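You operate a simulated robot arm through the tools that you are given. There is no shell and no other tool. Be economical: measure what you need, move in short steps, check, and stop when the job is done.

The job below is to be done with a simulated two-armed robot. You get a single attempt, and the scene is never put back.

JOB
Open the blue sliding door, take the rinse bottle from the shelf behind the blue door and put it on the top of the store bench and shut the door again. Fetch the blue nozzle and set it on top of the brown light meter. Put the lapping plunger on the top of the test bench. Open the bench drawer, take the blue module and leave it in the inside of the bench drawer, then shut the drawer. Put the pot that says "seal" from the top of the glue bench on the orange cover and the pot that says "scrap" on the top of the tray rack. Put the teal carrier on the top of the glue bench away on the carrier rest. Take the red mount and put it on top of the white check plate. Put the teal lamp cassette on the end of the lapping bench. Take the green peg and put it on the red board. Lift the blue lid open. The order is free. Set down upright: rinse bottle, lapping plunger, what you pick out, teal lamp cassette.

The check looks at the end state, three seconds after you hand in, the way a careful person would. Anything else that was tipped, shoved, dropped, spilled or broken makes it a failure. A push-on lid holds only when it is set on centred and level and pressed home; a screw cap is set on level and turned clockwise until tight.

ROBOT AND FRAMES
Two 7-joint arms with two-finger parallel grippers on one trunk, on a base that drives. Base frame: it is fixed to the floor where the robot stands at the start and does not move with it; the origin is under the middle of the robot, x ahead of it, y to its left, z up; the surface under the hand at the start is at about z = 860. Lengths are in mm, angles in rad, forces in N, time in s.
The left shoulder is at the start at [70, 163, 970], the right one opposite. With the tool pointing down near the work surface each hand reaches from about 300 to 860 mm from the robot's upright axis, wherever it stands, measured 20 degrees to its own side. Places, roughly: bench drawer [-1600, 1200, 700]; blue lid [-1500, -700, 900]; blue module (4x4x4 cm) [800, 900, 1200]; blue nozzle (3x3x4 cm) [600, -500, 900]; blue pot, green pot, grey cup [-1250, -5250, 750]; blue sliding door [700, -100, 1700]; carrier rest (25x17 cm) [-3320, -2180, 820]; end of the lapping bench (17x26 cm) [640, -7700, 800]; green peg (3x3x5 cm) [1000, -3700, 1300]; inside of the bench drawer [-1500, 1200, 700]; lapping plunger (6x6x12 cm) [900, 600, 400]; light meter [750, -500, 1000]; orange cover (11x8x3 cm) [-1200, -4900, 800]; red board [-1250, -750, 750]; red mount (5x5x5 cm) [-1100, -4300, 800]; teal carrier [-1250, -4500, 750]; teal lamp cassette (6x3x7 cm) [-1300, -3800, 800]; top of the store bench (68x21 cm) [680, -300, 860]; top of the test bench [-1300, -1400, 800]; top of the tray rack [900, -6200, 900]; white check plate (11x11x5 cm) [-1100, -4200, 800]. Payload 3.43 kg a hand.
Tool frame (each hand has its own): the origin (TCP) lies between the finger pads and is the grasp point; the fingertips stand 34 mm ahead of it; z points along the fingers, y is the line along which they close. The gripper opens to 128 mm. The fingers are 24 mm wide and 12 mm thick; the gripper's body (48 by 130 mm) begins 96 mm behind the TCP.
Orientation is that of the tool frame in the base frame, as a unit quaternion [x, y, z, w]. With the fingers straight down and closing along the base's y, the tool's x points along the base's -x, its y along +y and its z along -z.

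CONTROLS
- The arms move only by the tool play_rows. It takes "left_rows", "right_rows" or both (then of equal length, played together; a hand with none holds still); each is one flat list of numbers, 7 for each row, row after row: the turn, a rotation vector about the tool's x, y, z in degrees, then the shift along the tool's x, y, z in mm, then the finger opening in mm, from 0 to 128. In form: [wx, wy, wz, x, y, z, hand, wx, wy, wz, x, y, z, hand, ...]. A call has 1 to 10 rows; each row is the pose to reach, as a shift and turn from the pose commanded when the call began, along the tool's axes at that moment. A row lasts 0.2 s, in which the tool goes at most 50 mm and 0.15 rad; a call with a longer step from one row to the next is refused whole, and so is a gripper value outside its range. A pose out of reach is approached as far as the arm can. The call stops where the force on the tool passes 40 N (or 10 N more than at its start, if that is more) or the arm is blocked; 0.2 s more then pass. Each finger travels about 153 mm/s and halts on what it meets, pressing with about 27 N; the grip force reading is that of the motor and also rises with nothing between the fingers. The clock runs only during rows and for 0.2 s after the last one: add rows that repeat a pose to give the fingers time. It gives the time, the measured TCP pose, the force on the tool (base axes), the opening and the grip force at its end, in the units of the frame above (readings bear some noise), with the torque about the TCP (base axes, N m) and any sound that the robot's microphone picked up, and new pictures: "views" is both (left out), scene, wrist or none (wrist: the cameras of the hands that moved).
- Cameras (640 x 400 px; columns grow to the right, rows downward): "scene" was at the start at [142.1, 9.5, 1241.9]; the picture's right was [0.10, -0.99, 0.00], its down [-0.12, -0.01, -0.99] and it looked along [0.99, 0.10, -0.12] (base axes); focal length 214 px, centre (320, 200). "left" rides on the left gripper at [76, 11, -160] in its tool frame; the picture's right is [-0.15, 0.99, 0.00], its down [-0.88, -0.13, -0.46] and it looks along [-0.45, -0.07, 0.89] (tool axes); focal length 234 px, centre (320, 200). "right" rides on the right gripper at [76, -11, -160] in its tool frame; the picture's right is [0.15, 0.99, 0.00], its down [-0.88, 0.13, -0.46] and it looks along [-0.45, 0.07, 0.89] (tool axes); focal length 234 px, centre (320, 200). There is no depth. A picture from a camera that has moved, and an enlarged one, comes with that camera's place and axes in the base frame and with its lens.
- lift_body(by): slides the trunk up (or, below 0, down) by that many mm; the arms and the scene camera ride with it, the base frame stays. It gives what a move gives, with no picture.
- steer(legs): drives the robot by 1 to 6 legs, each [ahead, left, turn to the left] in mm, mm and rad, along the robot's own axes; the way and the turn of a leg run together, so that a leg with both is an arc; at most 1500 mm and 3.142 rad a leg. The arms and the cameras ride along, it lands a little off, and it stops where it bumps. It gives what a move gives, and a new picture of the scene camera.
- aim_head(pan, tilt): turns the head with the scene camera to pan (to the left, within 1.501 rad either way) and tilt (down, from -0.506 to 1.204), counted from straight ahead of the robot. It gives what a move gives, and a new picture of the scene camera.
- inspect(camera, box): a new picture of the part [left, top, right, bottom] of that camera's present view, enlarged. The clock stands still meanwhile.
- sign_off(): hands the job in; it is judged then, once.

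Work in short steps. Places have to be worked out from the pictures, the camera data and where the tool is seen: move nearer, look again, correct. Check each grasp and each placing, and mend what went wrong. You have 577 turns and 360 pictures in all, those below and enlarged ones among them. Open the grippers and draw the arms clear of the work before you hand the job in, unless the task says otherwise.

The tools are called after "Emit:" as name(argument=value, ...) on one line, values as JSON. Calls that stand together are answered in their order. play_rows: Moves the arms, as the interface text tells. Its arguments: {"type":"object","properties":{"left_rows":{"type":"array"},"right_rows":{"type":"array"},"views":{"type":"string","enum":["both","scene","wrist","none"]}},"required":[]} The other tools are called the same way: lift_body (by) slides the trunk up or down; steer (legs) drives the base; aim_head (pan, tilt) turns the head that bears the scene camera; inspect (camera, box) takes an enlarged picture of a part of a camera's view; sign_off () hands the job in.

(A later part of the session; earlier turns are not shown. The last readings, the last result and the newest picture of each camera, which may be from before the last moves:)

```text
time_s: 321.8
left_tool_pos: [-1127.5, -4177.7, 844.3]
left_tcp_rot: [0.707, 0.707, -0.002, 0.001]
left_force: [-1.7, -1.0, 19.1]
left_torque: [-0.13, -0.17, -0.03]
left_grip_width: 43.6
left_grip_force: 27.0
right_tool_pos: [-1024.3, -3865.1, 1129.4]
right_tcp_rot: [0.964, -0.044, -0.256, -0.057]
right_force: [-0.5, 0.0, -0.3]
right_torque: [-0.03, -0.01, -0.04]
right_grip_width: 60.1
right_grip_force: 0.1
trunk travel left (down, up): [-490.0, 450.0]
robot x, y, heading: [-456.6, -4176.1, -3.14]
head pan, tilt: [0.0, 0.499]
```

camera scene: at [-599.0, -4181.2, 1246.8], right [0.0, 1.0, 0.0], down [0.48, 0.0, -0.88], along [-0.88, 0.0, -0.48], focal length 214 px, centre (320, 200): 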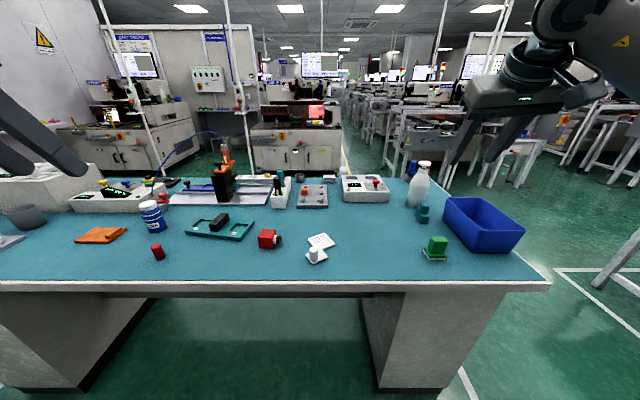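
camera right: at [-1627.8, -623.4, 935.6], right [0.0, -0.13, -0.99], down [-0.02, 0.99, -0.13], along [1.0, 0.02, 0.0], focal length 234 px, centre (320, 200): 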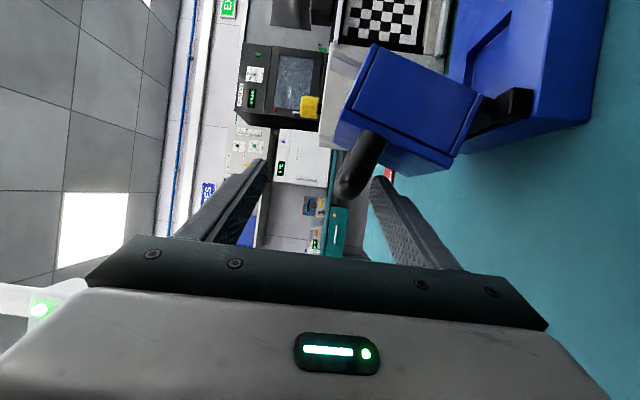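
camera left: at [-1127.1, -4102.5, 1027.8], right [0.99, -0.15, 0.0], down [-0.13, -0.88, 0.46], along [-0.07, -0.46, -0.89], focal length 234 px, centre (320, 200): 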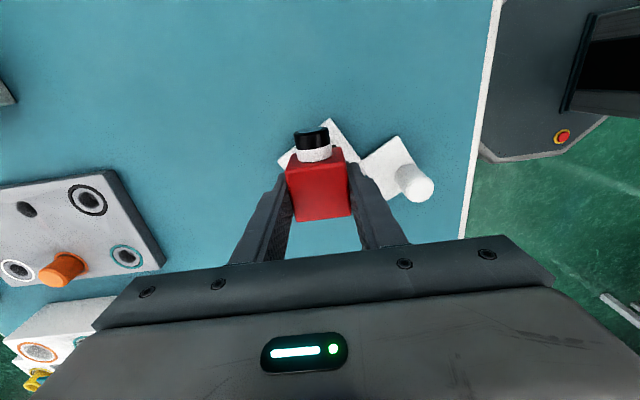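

Contact. Release and rise.

Emit:
play_rows(left_rows=[0, 0, 0, 0, 0, -1, 50, 0, 0, 0, 0, 0, -1, 58, 0, 0, 0, 0, 0, -1, 58, 0, 0, 0, 0, 0, -30, 58, 0, 0, 0, 0, 0, -70, 60, 0, 0, 0, 0, 0, -110, 70, 0, 0, 0, 0, 0, -150, 80], views="none")

Emit:
inspect(camera="scene", box=[260, 190, 380, 265])

```text
time_s: 323.4
left_tool_pos: [-1126.6, -4177.1, 993.9]
left_tcp_rot: [0.707, 0.707, -0.002, 0.002]
left_force: [0.5, -0.5, -1.2]
left_torque: [0.0, 0.0, 0.0]
left_grip_width: 79.9
left_grip_force: 0.0
right_tool_pos: [-1025.3, -3865.2, 1129.0]
right_tcp_rot: [0.964, -0.044, -0.255, -0.057]
right_force: [0.0, 0.8, -0.4]
right_torque: [0.02, 0.0, 0.0]
right_grip_width: 60.0
right_grip_force: 0.1
trunk travel left (down, up): [-490.0, 450.0]
robot x, y, heading: [-457.3, -4180.5, -3.146]
head pan, tilt: [0.0, 0.499]
```

```text
5.33 times, centred on (320, 228) of scene
camera zoom: at [-597.3, -4180.8, 1246.9], right [0.0, 1.0, 0.0], down [0.48, 0.0, -0.88], along [-0.88, 0.0, -0.48], focal length 1144 px, centre (320, 53)
```

zoom: 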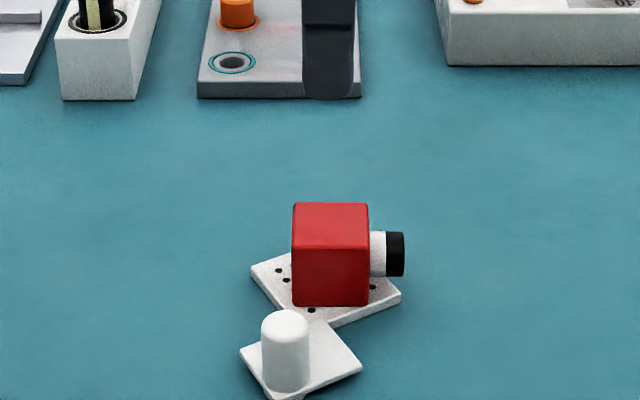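

The mount sits on the plate. Restore the left hand's yaw, back off and strafe to the pots around y≈−5000.

Emit:
play_rows(left_rows=[0, 0, 8.5, 0, 0, -10, 80, 0, 0, 17, 0, 5, -20, 80, 0, 0, 25.5, 0, 10, -30, 80, 0, 0, 34, 0, 20, -40, 80, 0, 0, 42.5, -10, 30, -50, 80, 0, 0, 51, -20, 40, -60, 80, 0, 0, 59.5, -40, 50, -70, 80, 0, 0, 68, -60, 60, -80, 80, 0, 0, 76.5, -80, 70, -80, 80, 0, 0, 85, -100, 80, -80, 80], views="none")

Emit:
steer(legs=[[-150, 0, 0], [0, 750, 0]])

Emit:
inspect(camera="scene", box=[160, 140, 480, 290])

```text
time_s: 325.6
left_tool_pos: [-1046.4, -4278.8, 1071.2]
left_tcp_rot: [0.999, 0.041, 0.0, 0.002]
left_force: [0.3, -0.2, 0.0]
left_torque: [-0.02, 0.02, 0.02]
left_grip_width: 79.8
left_grip_force: 0.0
right_tool_pos: [-1026.3, -3866.2, 1129.2]
right_tcp_rot: [0.964, -0.044, -0.255, -0.057]
right_force: [0.3, -0.2, -0.1]
right_torque: [0.0, -0.01, -0.03]
right_grip_width: 60.0
right_grip_force: 0.0
trunk travel left (down, up): [-490.0, 450.0]
robot x, y, heading: [-460.3, -4180.9, -3.145]
head pan, tilt: [0.0, 0.499]
```

```text
time_s: 330.6
left_tool_pos: [-897.2, -5025.6, 1071.1]
left_tcp_rot: [0.999, 0.042, 0.0, 0.002]
left_force: [-0.3, 0.3, -0.5]
left_torque: [-0.01, 0.03, -0.02]
left_grip_width: 79.9
left_grip_force: 0.1
right_tool_pos: [-876.8, -4614.0, 1127.4]
right_tcp_rot: [0.964, -0.044, -0.255, -0.057]
right_force: [-0.4, 0.3, 0.2]
right_torque: [0.04, 0.01, 0.02]
right_grip_width: 60.1
right_grip_force: 0.2
trunk travel left (down, up): [-490.0, 450.0]
robot x, y, heading: [-308.5, -4930.2, -3.138]
head pan, tilt: [0.0, 0.499]
camera scene: at [-447.6, -4930.5, 1246.9], right [0.0, 1.0, 0.0], down [0.48, 0.0, -0.88], along [-0.88, 0.0, -0.48], focal length 214 px, centre (320, 200)
```

scene: 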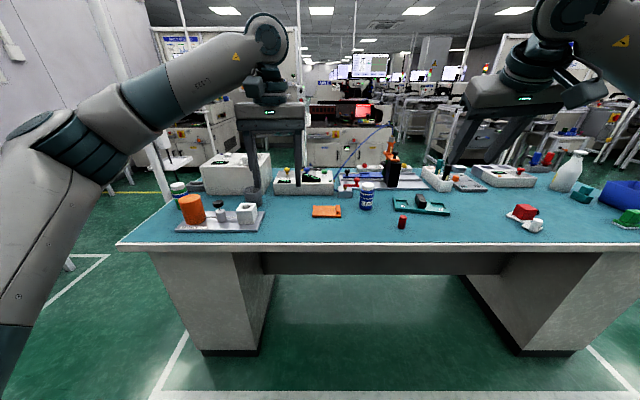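

```text
2.00 times, centred on (320, 215) of scene
camera zoom: at [-447.6, -4930.5, 1246.9], right [0.0, 1.0, 0.0], down [0.48, 0.0, -0.88], along [-0.88, 0.0, -0.48], focal length 429 px, centre (320, 170)
```

zoom: 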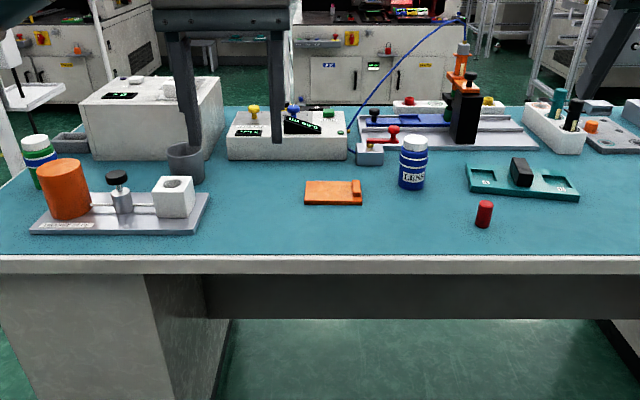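

Read the pot labels.

Emit:
inspect(camera="scene", box=[345, 175, 395, 215])

Emit:
inspect(camera="scene", box=[160, 165, 270, 240])

```text
10.00 times, centred on (370, 195) of scene
camera zoom: at [-447.6, -4930.5, 1246.9], right [0.0, 1.0, 0.0], down [0.48, 0.0, -0.88], along [-0.88, 0.0, -0.48], focal length 2145 px, centre (-180, 250)
```

zoom: 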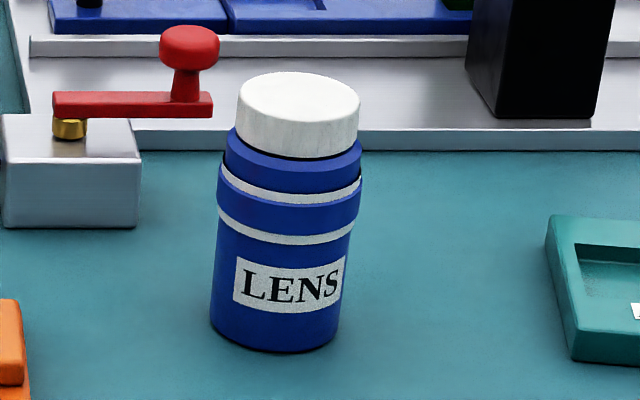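

```text
5.33 times, centred on (215, 202) of scene
camera zoom: at [-447.6, -4930.5, 1246.9], right [0.0, 1.0, 0.0], down [0.48, 0.0, -0.88], along [-0.88, 0.0, -0.48], focal length 1144 px, centre (880, 187)
```

zoom: 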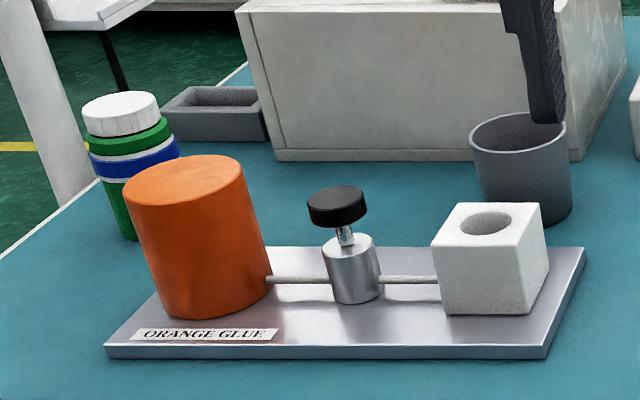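

Blue says LENS. Shift left to read the green pot and grey cup.

Emit:
steer(legs=[[0, 300, 0]])

Emit:
inspect(camera="scene", box=[180, 150, 380, 275])

```text
time_s: 332.6
left_tool_pos: [-896.8, -5325.4, 1070.6]
left_tcp_rot: [0.999, 0.043, 0.0, 0.003]
left_force: [-0.3, -0.4, 0.4]
left_torque: [0.0, -0.01, -0.01]
left_grip_width: 79.9
left_grip_force: 0.1
right_tool_pos: [-875.9, -4913.7, 1128.4]
right_tcp_rot: [0.964, -0.045, -0.255, -0.058]
right_force: [0.8, 0.7, 0.7]
right_torque: [0.0, 0.02, 0.02]
right_grip_width: 60.0
right_grip_force: 0.0
trunk travel left (down, up): [-490.0, 450.0]
robot x, y, heading: [-302.1, -5229.0, -3.141]
head pan, tilt: [0.0, 0.499]
camera scene: at [-447.2, -5229.9, 1246.9], right [0.0, 1.0, 0.0], down [0.48, 0.0, -0.88], along [-0.88, 0.0, -0.48], focal length 214 px, centre (320, 200)
```

scene: 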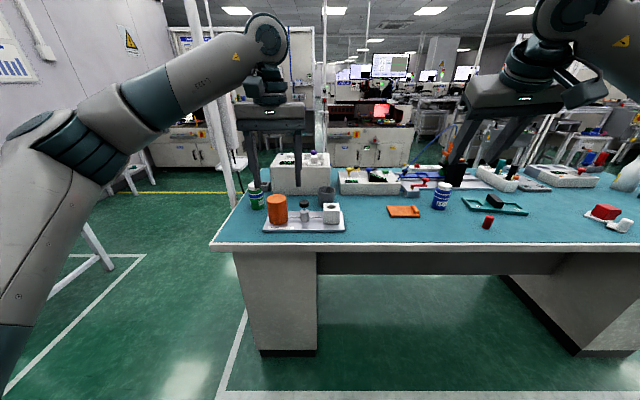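

```text
3.20 times, centred on (280, 212) of scene
camera zoom: at [-447.2, -5229.9, 1246.9], right [0.0, 1.0, 0.0], down [0.48, 0.0, -0.88], along [-0.88, 0.0, -0.48], focal length 686 px, centre (448, 160)
```

zoom: 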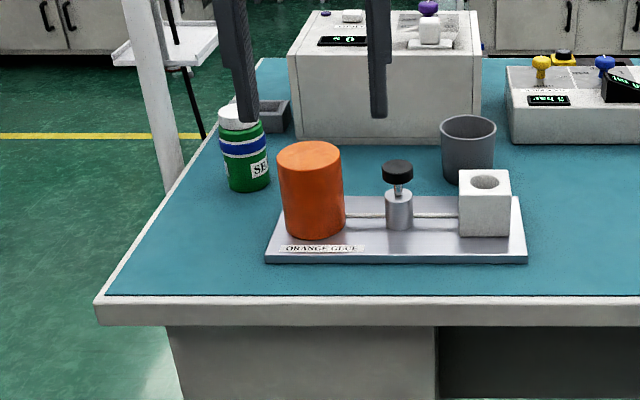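

Green starts with "SE" (seal). Zoom in on both for confirmation.

Emit:
inspect(camera="scene", box=[305, 175, 345, 215])

Emit:
inspect(camera="scene", box=[240, 175, 280, 215])

```text
10.00 times, centred on (325, 195) of scene
camera zoom: at [-447.2, -5229.9, 1246.9], right [0.0, 1.0, 0.0], down [0.48, 0.0, -0.88], along [-0.88, 0.0, -0.48], focal length 2145 px, centre (270, 250)
```

zoom: 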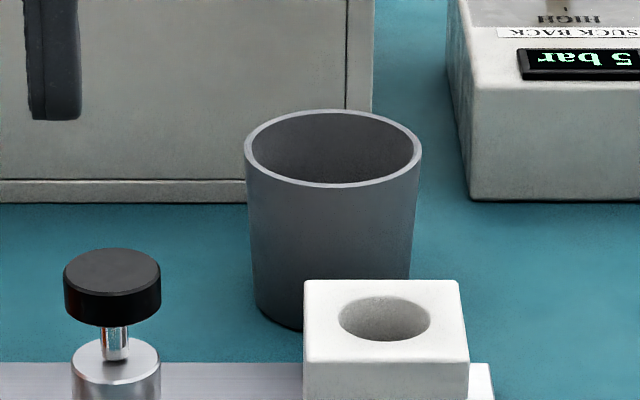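

```text
10.00 times, centred on (260, 195) of scene
camera zoom: at [-447.2, -5229.9, 1246.9], right [0.0, 1.0, 0.0], down [0.48, 0.0, -0.88], along [-0.88, 0.0, -0.48], focal length 2145 px, centre (920, 250)
```

zoom: 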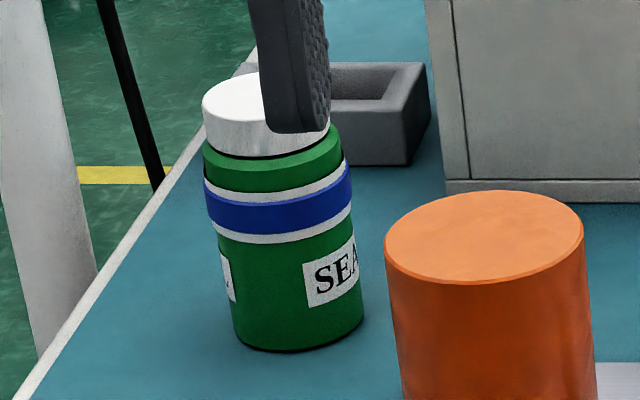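

Green = SEAL; the grey cup is the remaining "scrap" pot (label to be checked later). Drive 200 mm closer and bring the left hand above the green pot (≈(−1215, −5478)).

Emit:
steer(legs=[[200, 0, 0]])

Emit:
play_rows(left_rows=[0, 0, 1, -30, 38, 0, 100, 0, 0, 2, -60, 76, 0, 100, 0, 0, 3, -85, 114, 0, 100, 0, 0, 4, -103, 150, 0, 100], views="wrist")

```text
time_s: 334.2
left_tool_pos: [-1098.2, -5326.6, 1071.8]
left_tcp_rot: [0.999, 0.042, 0.001, 0.002]
left_force: [0.0, -0.5, -0.2]
left_torque: [0.01, -0.02, 0.0]
left_grip_width: 80.0
left_grip_force: 0.2
right_tool_pos: [-1077.0, -4914.0, 1127.8]
right_tcp_rot: [0.965, -0.045, -0.253, -0.056]
right_force: [0.5, 0.3, 0.5]
right_torque: [-0.04, 0.01, 0.04]
right_grip_width: 60.3
right_grip_force: 0.0
trunk travel left (down, up): [-490.0, 450.0]
robot x, y, heading: [-503.0, -5228.5, -3.144]
head pan, tilt: [0.0, 0.499]
camera scene: at [-648.5, -5229.8, 1246.8], right [0.0, 1.0, 0.0], down [0.48, 0.0, -0.88], along [-0.88, 0.0, -0.48], focal length 214 px, centre (320, 200)
```

scene: 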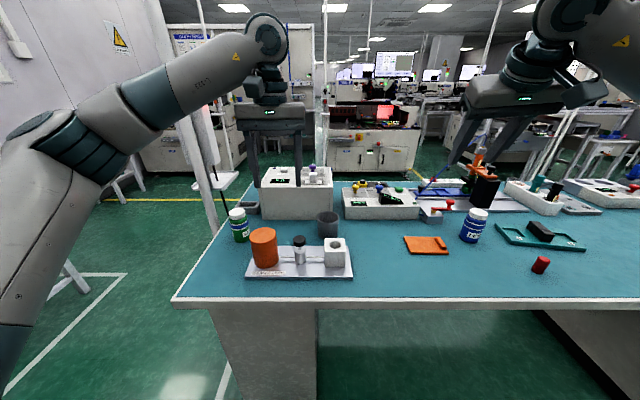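

```text
time_s: 335.2
left_tool_pos: [-1187.5, -5488.0, 1071.1]
left_tcp_rot: [1.0, 0.008, 0.001, 0.002]
left_force: [-0.5, -0.6, -0.1]
left_torque: [0.03, -0.02, 0.03]
left_grip_width: 100.0
left_grip_force: 0.1
right_tool_pos: [-1076.1, -4915.8, 1128.9]
right_tcp_rot: [0.964, -0.044, -0.255, -0.057]
right_force: [0.2, -0.3, -0.3]
right_torque: [0.02, 0.0, 0.01]
right_grip_width: 60.1
right_grip_force: 0.1
trunk travel left (down, up): [-490.0, 450.0]
robot x, y, heading: [-504.3, -5226.5, -3.141]
head pan, tilt: [0.0, 0.499]
camera left: at [-1113.1, -5498.8, 1229.6], right [-0.13, -0.99, 0.0], down [-0.88, 0.12, 0.45], along [-0.45, 0.06, -0.89], focal length 234 px, centre (320, 200)
```

left: 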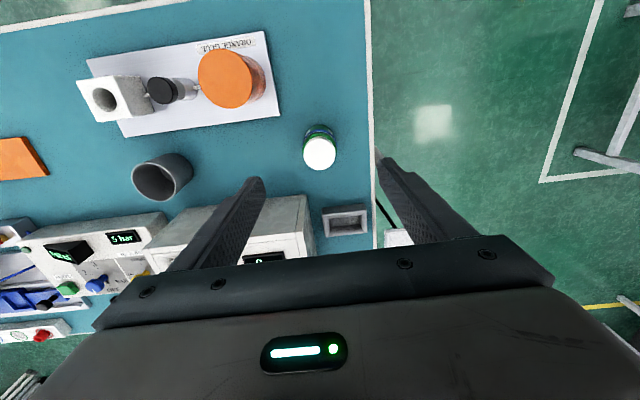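

Pot centre ≈(−1207, −5485). Descend to just above it.

Emit:
play_rows(left_rows=[0, 0, 0, -10, -2, 40, 100, 0, 0, 0, -20, -3, 80, 100, 0, 0, 0, -20, -3, 120, 96, 0, 0, 0, -20, -3, 140, 92], views="wrist")

```text
time_s: 336.2
left_tool_pos: [-1209.4, -5481.6, 930.8]
left_tcp_rot: [1.0, 0.008, 0.001, 0.002]
left_force: [-0.1, 0.2, 0.3]
left_torque: [-0.02, 0.01, 0.02]
left_grip_width: 91.9
left_grip_force: 0.1
right_tool_pos: [-1077.2, -4914.9, 1127.4]
right_tcp_rot: [0.964, -0.043, -0.255, -0.056]
right_force: [-0.2, 0.0, 0.2]
right_torque: [0.04, 0.01, 0.01]
right_grip_width: 60.0
right_grip_force: 0.0
trunk travel left (down, up): [-490.0, 450.0]
robot x, y, heading: [-504.5, -5228.1, -3.14]
head pan, tilt: [0.0, 0.499]
camera left: at [-1133.5, -5493.3, 1089.7], right [-0.13, -0.99, 0.0], down [-0.88, 0.12, 0.45], along [-0.45, 0.06, -0.89], focal length 234 px, centre (320, 200)
```

left: 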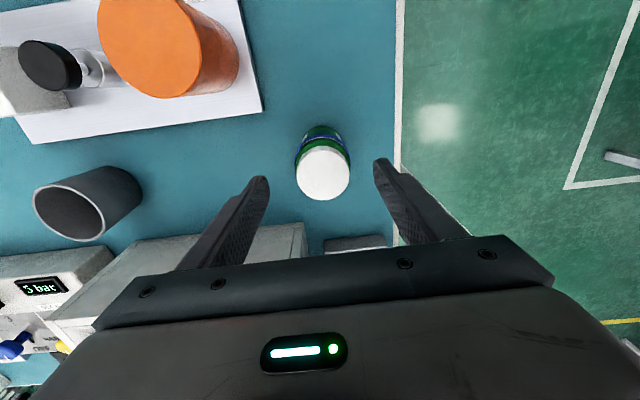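

Aligned. Descend and grip the pot's body.

Emit:
play_rows(left_rows=[0, 0, 0, 1, 4, 40, 92, 0, 0, 0, 1, 4, 75, 92, 0, 0, 0, 1, 4, 88, 92, 0, 0, 0, 1, 4, 88, 70, 0, 0, 0, 1, 4, 88, 45, 0, 0, 0, 1, 4, 88, 40, 0, 0, 0, 1, 4, 70, 40, 0, 0, 0, 1, 4, 30, 40, 0, 0, 0, 1, 4, -10, 40], views="wrist")

```text
time_s: 338.2
left_tool_pos: [-1206.4, -5487.8, 944.2]
left_tcp_rot: [1.0, 0.008, 0.001, 0.003]
left_force: [-0.3, 0.3, -1.4]
left_torque: [0.0, -0.02, -0.01]
left_grip_width: 51.1
left_grip_force: 27.2
right_tool_pos: [-1076.8, -4914.4, 1127.8]
right_tcp_rot: [0.964, -0.044, -0.255, -0.056]
right_force: [0.0, 0.7, 0.5]
right_torque: [0.0, 0.01, 0.02]
right_grip_width: 60.0
right_grip_force: 0.0
trunk travel left (down, up): [-490.0, 450.0]
robot x, y, heading: [-506.0, -5227.6, -3.136]
head pan, tilt: [0.0, 0.499]
camera left: at [-1130.8, -5498.3, 1102.5], right [-0.13, -0.99, 0.01], down [-0.88, 0.12, 0.45], along [-0.45, 0.05, -0.89], focal length 234 px, centre (320, 200)
```

left: 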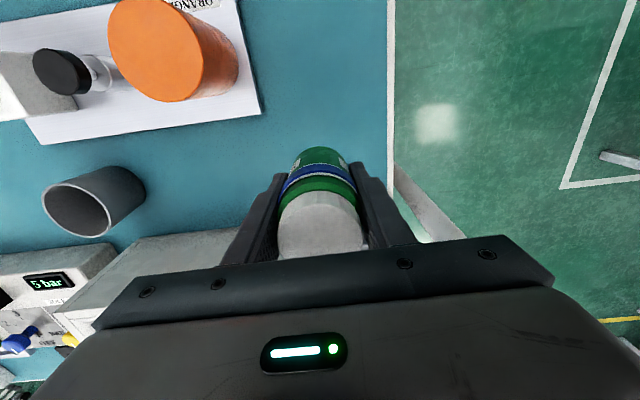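

Held. Raise it and strafe right to the orange cover.

Emit:
play_rows(left_rows=[0, 0, 0, 0, 0, -35, 40, 0, 0, 0, 0, 0, -70, 40, 0, 0, 0, 0, 0, -105, 40], views="none")

Emit:
steer(legs=[[0, -420, 0]])

Emit:
inspect(camera="scene", box=[220, 180, 380, 280])

```text
time_s: 339.0
left_tool_pos: [-1206.2, -5487.0, 1049.2]
left_tcp_rot: [1.0, 0.008, -0.001, 0.003]
left_force: [1.6, 0.5, -1.8]
left_torque: [-0.01, 0.05, 0.0]
left_grip_width: 51.1
left_grip_force: 26.6
right_tool_pos: [-1076.7, -4913.2, 1129.5]
right_tcp_rot: [0.964, -0.044, -0.255, -0.056]
right_force: [0.2, -0.4, -0.9]
right_torque: [0.0, 0.01, -0.01]
right_grip_width: 60.1
right_grip_force: 0.1
trunk travel left (down, up): [-490.0, 450.0]
robot x, y, heading: [-508.5, -5230.2, -3.143]
head pan, tilt: [0.0, 0.499]
```

```text
time_s: 341.6
left_tool_pos: [-1207.5, -5086.0, 1046.7]
left_tcp_rot: [1.0, 0.015, 0.001, 0.003]
left_force: [0.0, 0.7, -2.0]
left_torque: [0.04, 0.01, 0.02]
left_grip_width: 51.0
left_grip_force: 26.8
right_tool_pos: [-1084.8, -4510.7, 1126.5]
right_tcp_rot: [0.965, -0.037, -0.255, -0.055]
right_force: [0.7, 0.7, 0.0]
right_torque: [-0.03, -0.03, 0.0]
right_grip_width: 60.1
right_grip_force: 0.0
trunk travel left (down, up): [-490.0, 450.0]
robot x, y, heading: [-509.0, -4820.1, -3.127]
head pan, tilt: [0.0, 0.499]
camera scene: at [-651.6, -4820.7, 1246.9], right [-0.02, 1.0, 0.0], down [0.48, 0.01, -0.88], along [-0.88, -0.01, -0.48], focal length 214 px, centre (320, 200)
```

scene: 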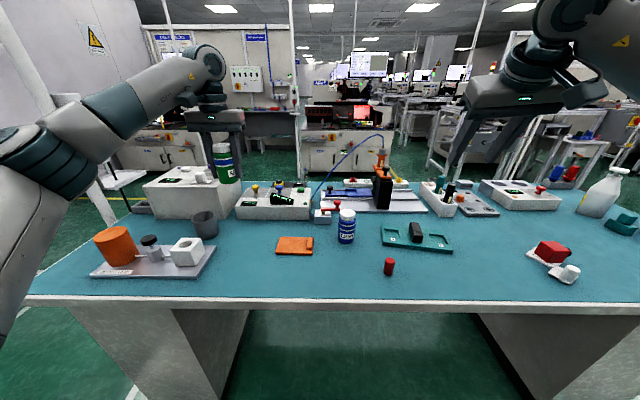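

```text
4.00 times, centred on (300, 230) of scene
camera zoom: at [-651.6, -4820.7, 1246.9], right [-0.02, 1.0, 0.0], down [0.48, 0.01, -0.88], along [-0.88, -0.01, -0.48], focal length 858 px, centre (400, 80)
```

zoom: 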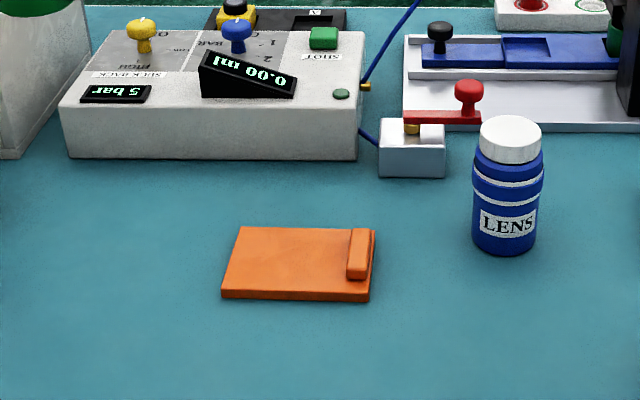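

Cover's flat area centre ≈(−1163, −4913). Move the pot over it and lower to ~15 mm above.

Emit:
play_rows(left_rows=[0, 0, 0, 10, -35, 0, 40, 0, 0, 0, 20, -70, 0, 40, 0, 0, 0, 30, -105, 20, 40, 0, 0, 0, 40, -140, 50, 40, 0, 0, 0, 49, -172, 85, 40, 0, 0, 0, 49, -172, 125, 40, 0, 0, 0, 49, -172, 160, 40, 0, 0, 0, 49, -172, 180, 40], views="none")

Emit:
inspect(camera="scene", box=[220, 180, 380, 280])

```text
time_s: 343.4
left_tool_pos: [-1161.6, -4915.1, 866.1]
left_tcp_rot: [1.0, 0.015, 0.001, 0.002]
left_force: [0.1, 0.2, -1.7]
left_torque: [0.01, 0.04, -0.02]
left_grip_width: 51.0
left_grip_force: 26.9
right_tool_pos: [-1085.3, -4511.7, 1129.4]
right_tcp_rot: [0.964, -0.037, -0.255, -0.056]
right_force: [-0.4, -0.1, -0.1]
right_torque: [0.01, 0.0, -0.01]
right_grip_width: 60.1
right_grip_force: 0.0
trunk travel left (down, up): [-490.0, 450.0]
robot x, y, heading: [-512.9, -4819.4, -3.128]
head pan, tilt: [0.0, 0.499]
```

```text
4.00 times, centred on (300, 230) of scene
camera zoom: at [-651.9, -4821.3, 1246.9], right [-0.02, 1.0, 0.0], down [0.48, 0.01, -0.88], along [-0.88, -0.01, -0.48], focal length 858 px, centre (400, 80)
```

zoom: 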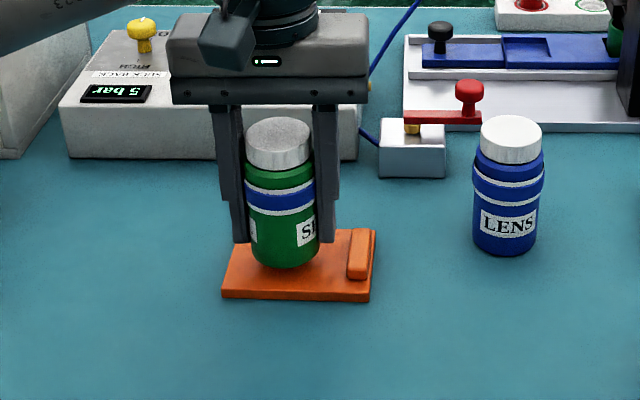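

Well placed. Shift 5 mm back and lower in small steps.

Emit:
play_rows(left_rows=[0, 0, 0, -5, 1, 4, 40, 0, 0, 0, -5, 1, 8, 40, 0, 0, 0, -5, 1, 11, 40], views="none")

Emit:
play_rows(left_rows=[0, 0, 0, 0, 0, 2, 40, 0, 0, 0, 0, 0, 4, 40], views="none")

```text
time_s: 344.2
left_tool_pos: [-1168.2, -4917.4, 854.9]
left_tcp_rot: [1.0, 0.015, 0.001, 0.003]
left_force: [0.0, -0.3, -2.3]
left_torque: [-0.01, 0.02, 0.02]
left_grip_width: 50.9
left_grip_force: 26.4
right_tool_pos: [-1085.1, -4511.1, 1128.5]
right_tcp_rot: [0.965, -0.036, -0.256, -0.053]
right_force: [0.2, 0.8, -0.4]
right_torque: [-0.01, -0.02, 0.0]
right_grip_width: 60.4
right_grip_force: 0.0
trunk travel left (down, up): [-490.0, 450.0]
robot x, y, heading: [-509.9, -4817.7, -3.128]
head pan, tilt: [0.0, 0.499]
```

```text
time_s: 344.8
left_tool_pos: [-1167.8, -4915.9, 852.1]
left_tcp_rot: [1.0, 0.014, 0.0, 0.002]
left_force: [-1.2, -1.5, 4.1]
left_torque: [0.08, 0.06, 0.02]
left_grip_width: 51.1
left_grip_force: 26.6
right_tool_pos: [-1085.4, -4511.0, 1128.6]
right_tcp_rot: [0.964, -0.037, -0.256, -0.054]
right_force: [-0.3, -0.4, -0.8]
right_torque: [-0.01, 0.01, -0.02]
right_grip_width: 60.1
right_grip_force: 0.1
trunk travel left (down, up): [-490.0, 450.0]
robot x, y, heading: [-511.7, -4819.2, -3.125]
head pan, tilt: [0.0, 0.499]
```

Contact. One more millimetre, then release and rise.

Emit:
play_rows(left_rows=[0, 0, 0, 0, 0, 1, 40, 0, 0, 0, 0, 0, 1, 56, 0, 0, 0, 0, 0, 1, 62, 0, 0, 0, 0, 0, 1, 62, 0, 0, 0, 0, 0, -30, 62, 0, 0, 0, 0, 0, -70, 64, 0, 0, 0, 0, 0, -110, 70, 0, 0, 0, 0, 0, -150, 80, 0, 0, 0, 0, 0, -190, 80], views="none")

Emit:
inspect(camera="scene", box=[220, 180, 380, 280])

```text
time_s: 346.8
left_tool_pos: [-1167.5, -4913.2, 1043.1]
left_tcp_rot: [1.0, 0.014, 0.001, 0.003]
left_force: [-0.5, 0.2, -0.2]
left_torque: [-0.01, 0.01, -0.02]
left_grip_width: 80.1
left_grip_force: 0.1
right_tool_pos: [-1083.3, -4510.7, 1129.0]
right_tcp_rot: [0.965, -0.037, -0.255, -0.054]
right_force: [0.7, 0.5, 0.3]
right_torque: [-0.01, -0.01, 0.01]
right_grip_width: 59.8
right_grip_force: 0.2
trunk travel left (down, up): [-490.0, 450.0]
robot x, y, heading: [-510.6, -4821.0, -3.13]
head pan, tilt: [0.0, 0.499]
```

```text
4.00 times, centred on (300, 230) of scene
camera zoom: at [-650.4, -4820.2, 1247.0], right [-0.02, 1.0, 0.0], down [0.48, 0.01, -0.88], along [-0.88, -0.01, -0.48], focal length 858 px, centre (400, 80)
```

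zoom: 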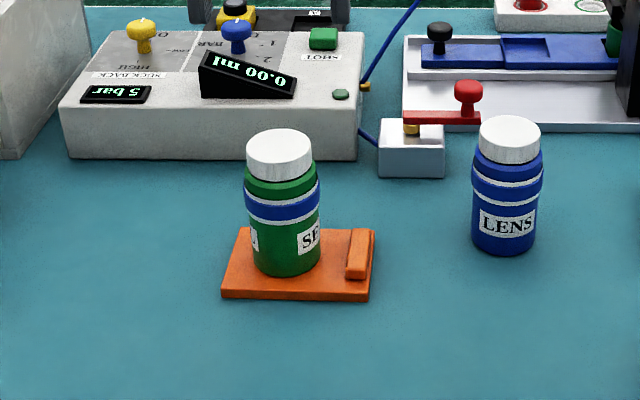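

SEAL pot done. Next, fetch the teal lamp cassette with the right hand: back off, strafe right to y≈−3850 and look.

Emit:
steer(legs=[[-170, 0, -0.013], [0, -900, 0], [170, 0, 0]])

Emit:
inspect(camera="scene", box=[280, 160, 440, 260])

```text
time_s: 353.5
left_tool_pos: [-1168.7, -4011.0, 1041.9]
left_tcp_rot: [1.0, 0.002, 0.001, 0.003]
left_force: [0.1, -0.1, 0.6]
left_torque: [-0.03, -0.04, -0.02]
left_grip_width: 79.8
left_grip_force: 0.1
right_tool_pos: [-1074.6, -3610.8, 1126.5]
right_tcp_rot: [0.964, -0.05, -0.254, -0.058]
right_force: [0.8, -0.2, 0.5]
right_torque: [-0.04, -0.01, 0.0]
right_grip_width: 60.0
right_grip_force: 0.1
trunk travel left (down, up): [-490.0, 450.0]
robot x, y, heading: [-506.8, -3933.8, 3.132]
head pan, tilt: [0.0, 0.499]
camera scene: at [-649.5, -3931.1, 1246.8], right [0.01, 1.0, 0.0], down [0.48, -0.01, -0.88], along [-0.88, 0.01, -0.48], focal length 214 px, centre (320, 200)
```

scene: 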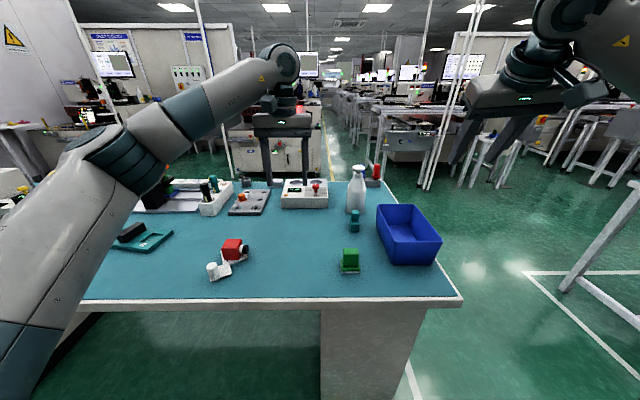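

```text
4.00 times, centred on (360, 210) of scene
camera zoom: at [-649.5, -3931.1, 1246.8], right [0.01, 1.0, 0.0], down [0.48, -0.01, -0.88], along [-0.88, 0.01, -0.48], focal length 858 px, centre (160, 160)
```

zoom: 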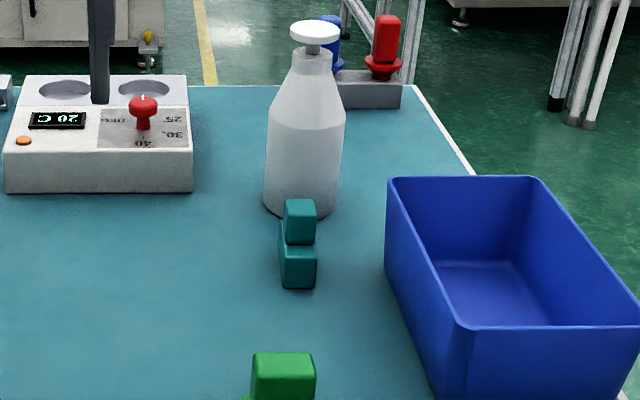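

The cassette stands narrow side along y at ≈(−1266, −3806), near a spray bottle and bin. Straighten the right hand and move it above.

Emit:
play_rows(right_rows=[-1, 4.2, -0.8, -17.5, 31.7, 16.8, 70, -1.9, 8.4, -1.7, -35, 63.4, 33.6, 70, -2.9, 12.6, -2.5, -52.5, 95, 50.4, 70, -3.8, 16.9, -3.3, -70, 126.7, 67, 70, -4.8, 21, -4.1, -87.5, 158.4, 84, 70, -5.7, 25.3, -5, -105, 190, 100.7, 70, -6.7, 29.5, -5.8, -122.6, 221.8, 117.5, 70], views="both")

```text
time_s: 355.1
left_tool_pos: [-1170.2, -4015.5, 1042.4]
left_tcp_rot: [1.0, 0.002, 0.0, 0.001]
left_force: [-0.3, -0.4, -0.4]
left_torque: [0.15, -0.01, -0.01]
left_grip_width: 80.0
left_grip_force: 0.0
right_tool_pos: [-1263.8, -3808.2, 1070.1]
right_tcp_rot: [1.0, 0.002, 0.0, -0.003]
right_force: [0.6, -1.3, 0.6]
right_torque: [0.07, -0.05, -0.02]
right_grip_width: 70.2
right_grip_force: 0.1
trunk travel left (down, up): [-490.0, 450.0]
robot x, y, heading: [-507.4, -3933.1, 3.133]
head pan, tilt: [0.0, 0.499]
camera scene: at [-649.3, -3935.0, 1246.8], right [0.01, 1.0, 0.0], down [0.48, 0.0, -0.88], along [-0.88, 0.01, -0.48], focal length 214 px, centre (320, 200)
camera right: at [-1187.8, -3797.6, 1228.3], right [0.15, -0.99, -0.01], down [-0.88, -0.14, 0.45], along [-0.45, -0.06, -0.89], focal length 234 px, centre (320, 200)
```

scene: 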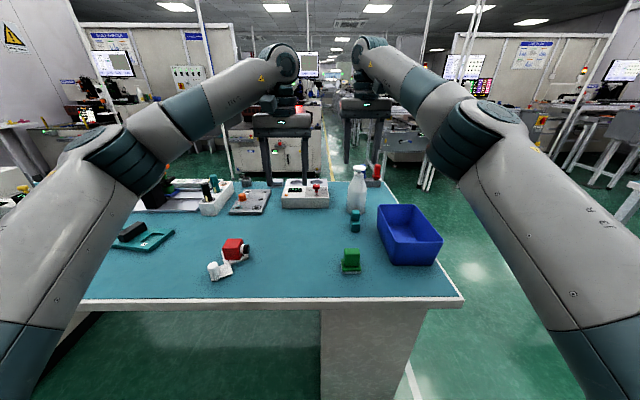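
right: 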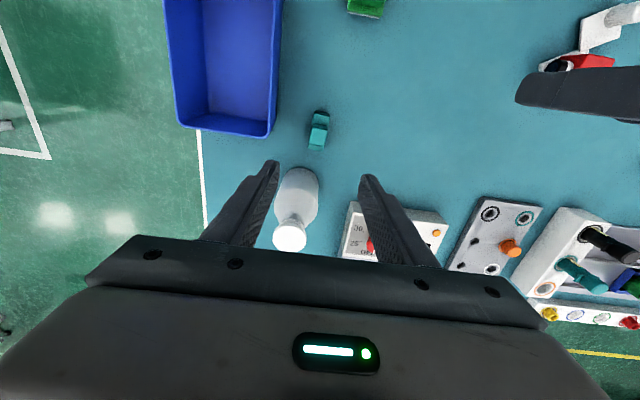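

Cassette axis is aligned with x, centre ≈(−1260, −3806). Descend most of the way and check.

Emit:
play_rows(right_rows=[0, 0, 0, 3, -1, 40, 70, 0, 0, 0, 6, -2, 80, 66, 0, 0, 0, 6, -2, 120, 62, 0, 0, 0, 6, -2, 160, 60], views="wrist")

```text
time_s: 356.1
left_tool_pos: [-1168.7, -4010.8, 1041.8]
left_tcp_rot: [1.0, 0.001, 0.001, 0.003]
left_force: [-0.6, -0.7, 0.0]
left_torque: [-0.04, 0.0, 0.0]
left_grip_width: 80.0
left_grip_force: 0.0
right_tool_pos: [-1258.7, -3803.1, 907.8]
right_tcp_rot: [1.0, 0.0, 0.001, 0.0]
right_force: [-0.2, -0.2, 0.8]
right_torque: [0.0, 0.02, 0.04]
right_grip_width: 60.2
right_grip_force: 0.0
trunk travel left (down, up): [-490.0, 450.0]
robot x, y, heading: [-503.7, -3930.3, 3.128]
head pan, tilt: [0.0, 0.499]
camera right: at [-1181.8, -3790.8, 1066.3], right [0.15, -0.99, 0.0], down [-0.88, -0.13, 0.46], along [-0.45, -0.07, -0.89], focal length 234 px, centre (320, 200)
```

right: 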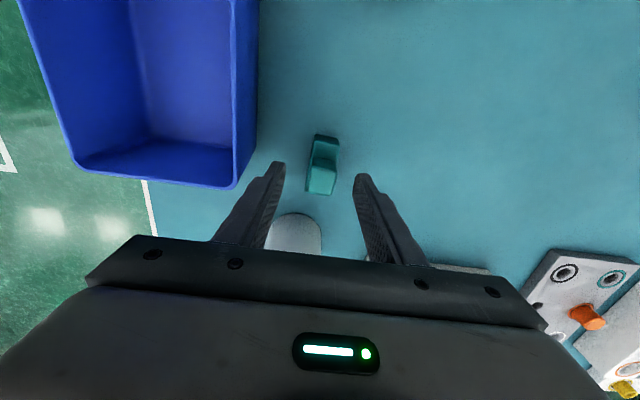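

Shift 6 mm toward the robot, descend, grip and lift.

Emit:
play_rows(right_rows=[0, 0, 0, 6, 2, 35, 60, 0, 0, 0, 6, 2, 65, 60, 0, 0, 0, 6, 2, 65, 40, 0, 0, 0, 6, 2, 65, 20, 0, 0, 0, 6, 2, 65, 15, 0, 0, 0, 6, 2, 65, 15, 0, 0, 0, 6, 2, 40, 15, 0, 0, 0, 6, 2, 0, 15, 0, 0, 0, 6, 2, -40, 15], views="wrist")

```text
time_s: 358.1
left_tool_pos: [-1167.0, -4011.3, 1042.7]
left_tcp_rot: [1.0, 0.002, -0.001, 0.003]
left_force: [0.2, 0.3, -0.2]
left_torque: [0.04, 0.0, 0.03]
left_grip_width: 79.8
left_grip_force: 0.0
right_tool_pos: [-1251.6, -3805.9, 950.1]
right_tcp_rot: [1.0, 0.0, 0.0, -0.001]
right_force: [0.0, 0.2, -0.4]
right_torque: [0.02, 0.01, -0.01]
right_grip_width: 27.5
right_grip_force: 27.1
trunk travel left (down, up): [-490.0, 450.0]
robot x, y, heading: [-508.2, -3932.7, 3.133]
head pan, tilt: [0.0, 0.499]
camera right: at [-1175.1, -3794.5, 1107.9], right [0.15, -0.99, 0.0], down [-0.88, -0.13, 0.46], along [-0.45, -0.07, -0.89], focal length 234 px, centre (320, 200)
```

right: 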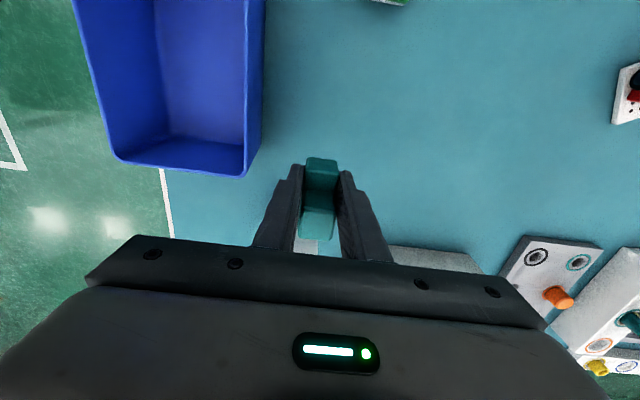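

Cassette held. Raise it and travel to the grey cup.

Emit:
play_rows(right_rows=[0, 0, 0, 25, 0, -40, 15, 0, 0, 0, 50, 0, -80, 15, 0, 0, 0, 80, 0, -110, 15], views="none")

Emit:
steer(legs=[[-200, 0, 0.009], [0, 1250, 0], [170, 0, 0]])

Emit:
inspect(camera="scene", box=[200, 170, 360, 270])

```text
time_s: 358.9
left_tool_pos: [-1167.8, -4010.2, 1043.5]
left_tcp_rot: [1.0, 0.002, 0.0, 0.002]
left_force: [0.6, -1.0, 0.6]
left_torque: [0.05, 0.04, 0.03]
left_grip_width: 80.2
left_grip_force: 0.1
right_tool_pos: [-1170.8, -3804.3, 1060.2]
right_tcp_rot: [1.0, 0.0, -0.001, 0.0]
right_force: [0.6, -0.2, -0.6]
right_torque: [0.04, 0.01, 0.0]
right_grip_width: 27.3
right_grip_force: 27.2
trunk travel left (down, up): [-490.0, 450.0]
robot x, y, heading: [-506.4, -3930.1, 3.131]
head pan, tilt: [0.0, 0.499]
```

```text
time_s: 367.6
left_tool_pos: [-1148.8, -5292.0, 1041.8]
left_tcp_rot: [1.0, 0.003, 0.001, 0.003]
left_force: [-0.1, 0.6, 0.2]
left_torque: [0.04, -0.02, 0.02]
left_grip_width: 80.1
left_grip_force: 0.1
right_tool_pos: [-1154.1, -5085.4, 1058.8]
right_tcp_rot: [1.0, 0.002, 0.0, -0.001]
right_force: [0.3, 0.0, -1.2]
right_torque: [-0.01, -0.05, -0.01]
right_grip_width: 27.3
right_grip_force: 27.1
trunk travel left (down, up): [-490.0, 450.0]
robot x, y, heading: [-489.1, -5210.9, 3.133]
head pan, tilt: [0.0, 0.499]
camera scene: at [-630.3, -5210.2, 1246.8], right [0.01, 1.0, 0.0], down [0.48, 0.0, -0.88], along [-0.88, 0.01, -0.48], focal length 214 px, centre (320, 200)
```

scene: 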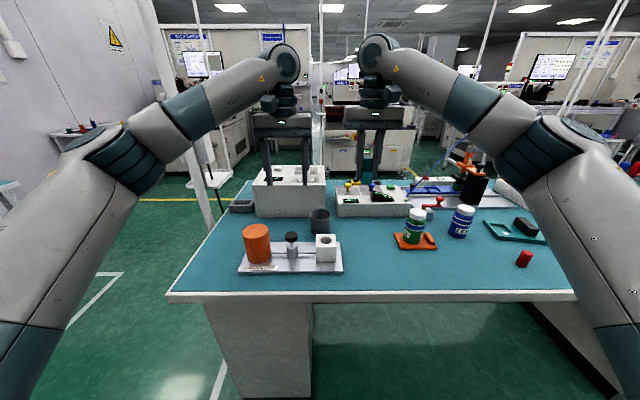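

```text
4.00 times, centred on (280, 220) of scene
camera zoom: at [-630.3, -5210.2, 1246.8], right [0.01, 1.0, 0.0], down [0.48, 0.0, -0.88], along [-0.88, 0.01, -0.48], focal length 858 px, centre (480, 120)
```

zoom: 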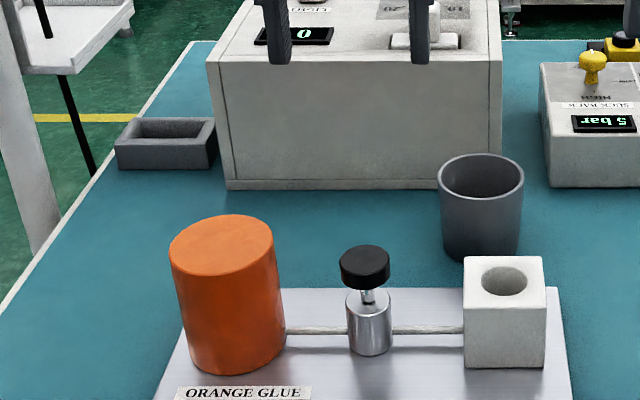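

Cup centre ≈(−1231, −5203), rim z≈866, ø≈71. Move the left hand above and partly down.

Emit:
play_rows(left_rows=[0, 0, 0, -27, -30, 10, 100, 0, 0, 0, -55, -60, 20, 104, 0, 0, 0, -82, -89, 40, 104, 0, 0, 0, -82, -89, 80, 104, 0, 0, 0, -82, -89, 110, 104], views="wrist")

```text
time_s: 368.8
left_tool_pos: [-1232.5, -5204.0, 931.8]
left_tcp_rot: [1.0, 0.002, 0.001, 0.002]
left_force: [0.2, 0.4, 0.2]
left_torque: [0.02, -0.03, 0.04]
left_grip_width: 103.9
left_grip_force: 0.0
right_tool_pos: [-1154.6, -5084.7, 1057.1]
right_tcp_rot: [1.0, 0.001, 0.0, 0.0]
right_force: [-0.2, -0.6, -0.8]
right_torque: [-0.03, -0.02, 0.01]
right_grip_width: 27.3
right_grip_force: 27.4
trunk travel left (down, up): [-490.0, 450.0]
robot x, y, heading: [-489.5, -5208.8, 3.133]
head pan, tilt: [0.0, 0.499]
camera left: at [-1156.8, -5215.6, 1090.8], right [-0.14, -0.99, 0.01], down [-0.88, 0.13, 0.45], along [-0.45, 0.06, -0.89], focal length 234 px, centre (320, 200)
```

left: 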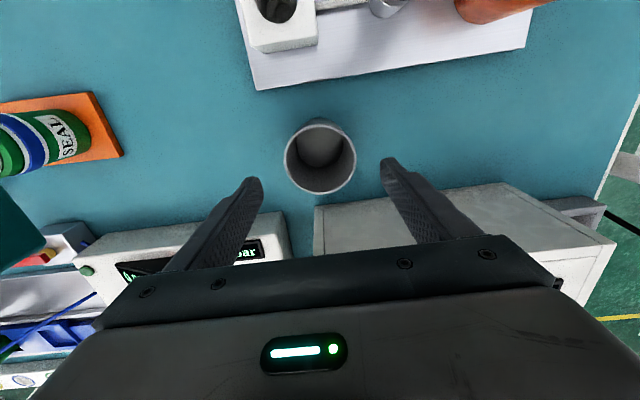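

Centred. Descend and grip the cup, then lift.

Emit:
play_rows(left_rows=[0, 0, 0, 6, 3, 40, 104, 0, 0, 0, 6, 3, 80, 104, 0, 0, 0, 6, 3, 84, 85, 0, 0, 0, 6, 3, 84, 65, 0, 0, 0, 6, 3, 84, 55, 0, 0, 0, 6, 3, 84, 55, 0, 0, 0, 6, 3, 60, 55, 0, 0, 0, 6, 3, 20, 55, 0, 0, 0, 6, 3, -20, 55], views="wrist")

```text
time_s: 370.8
left_tool_pos: [-1225.2, -5204.7, 951.9]
left_tcp_rot: [1.0, 0.003, 0.001, 0.004]
left_force: [-0.1, 0.5, -1.4]
left_torque: [0.03, -0.02, 0.0]
left_grip_width: 70.7
left_grip_force: 27.3
right_tool_pos: [-1153.2, -5084.9, 1058.2]
right_tcp_rot: [1.0, 0.001, -0.001, 0.0]
right_force: [0.0, 0.7, -1.2]
right_torque: [-0.01, 0.0, -0.01]
right_grip_width: 27.3
right_grip_force: 27.2
trunk travel left (down, up): [-490.0, 450.0]
robot x, y, heading: [-489.0, -5209.8, 3.132]
head pan, tilt: [0.0, 0.499]
camera left: at [-1150.3, -5216.6, 1111.4], right [-0.14, -0.99, 0.01], down [-0.88, 0.13, 0.45], along [-0.45, 0.06, -0.89], focal length 234 px, centre (320, 200)
```

left: 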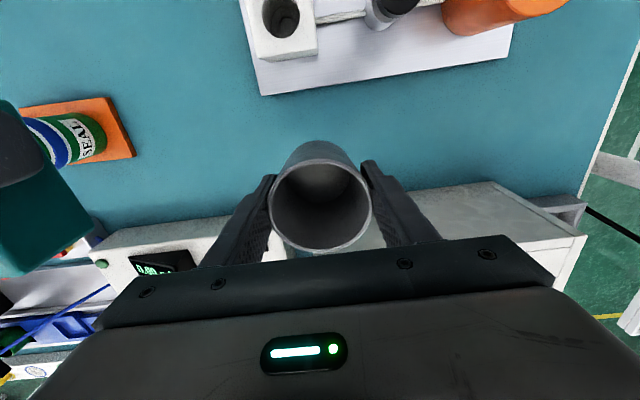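

Check the cup for a label with close-ups.

Emit:
inspect(camera="left", box=[240, 120, 400, 270])

Emit:
inspect(camera="scene", box=[260, 110, 380, 230])

```text
2.67 times, centred on (320, 195) of left
camera zoom: at [-1150.3, -5216.6, 1111.4], right [-0.14, -0.99, 0.01], down [-0.88, 0.13, 0.45], along [-0.45, 0.06, -0.89], focal length 624 px, centre (320, 213)
```

zoom: 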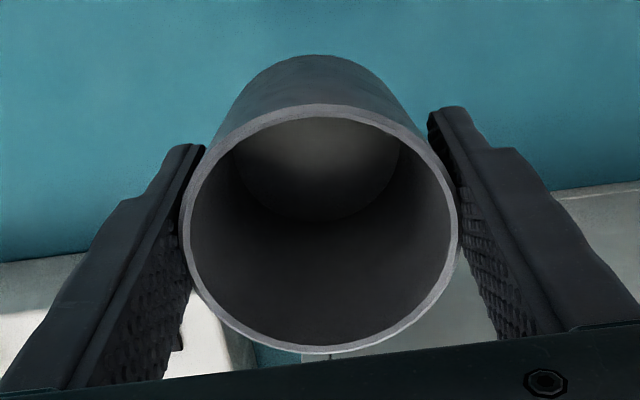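

```text
3.33 times, centred on (320, 170) of scene
camera zoom: at [-628.8, -5209.8, 1246.9], right [0.01, 1.0, 0.0], down [0.48, 0.0, -0.88], along [-0.88, 0.01, -0.48], focal length 715 px, centre (320, 300)
```

zoom: 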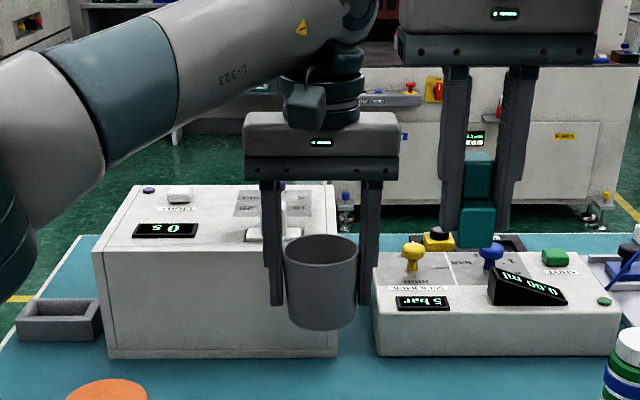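

No label on the front half. Raise the cup and yaw it −85° to check its other side.

Emit:
play_rows(left_rows=[0, 0, -8.5, 10, 0, -12, 55, 0, 0, -17, 20, 0, -24, 55, 0, 0, -25.5, 30, 0, -36, 55, 0, 0, -34, 40, 0, -48, 55, 0, 0, -42.5, 50, 0, -60, 55, 0, 0, -51, 60, 5, -72, 55, 0, 0, -59.5, 70, 10, -84, 55, 0, 0, -68, 80, 15, -96, 55, 0, 0, -76.5, 90, 20, -108, 55, 0, 0, -85, 100, 25, -120, 55], views="none")

Emit:
inspect(camera="scene", box=[240, 60, 400, 220])

```text
time_s: 373.0
left_tool_pos: [-1123.5, -5230.4, 1073.0]
left_tcp_rot: [0.734, 0.679, -0.001, 0.002]
left_force: [0.0, -0.6, -1.1]
left_torque: [-0.02, -0.03, -0.01]
left_grip_width: 70.5
left_grip_force: 27.4
right_tool_pos: [-1153.5, -5085.4, 1059.4]
right_tcp_rot: [1.0, 0.002, 0.001, 0.0]
right_force: [0.3, -0.2, -0.6]
right_torque: [-0.01, 0.04, 0.03]
right_grip_width: 27.3
right_grip_force: 27.3
trunk travel left (down, up): [-490.0, 450.0]
robot x, y, heading: [-488.7, -5208.0, 3.137]
head pan, tilt: [0.0, 0.499]
```

```text
2.50 times, centred on (320, 140) of scene
camera zoom: at [-629.1, -5210.4, 1246.9], right [0.01, 1.0, 0.0], down [0.48, 0.0, -0.88], along [-0.88, 0.01, -0.48], focal length 536 px, centre (320, 350)
```

zoom: 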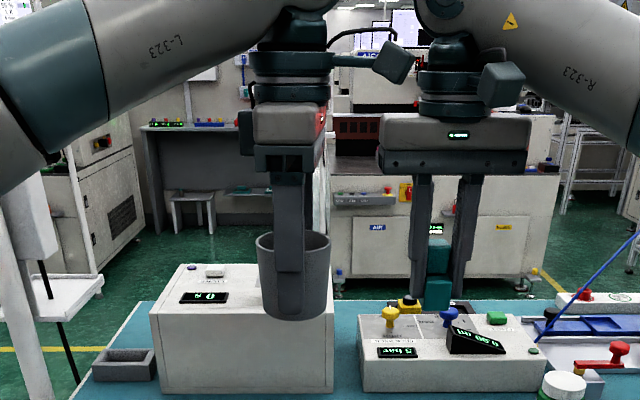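

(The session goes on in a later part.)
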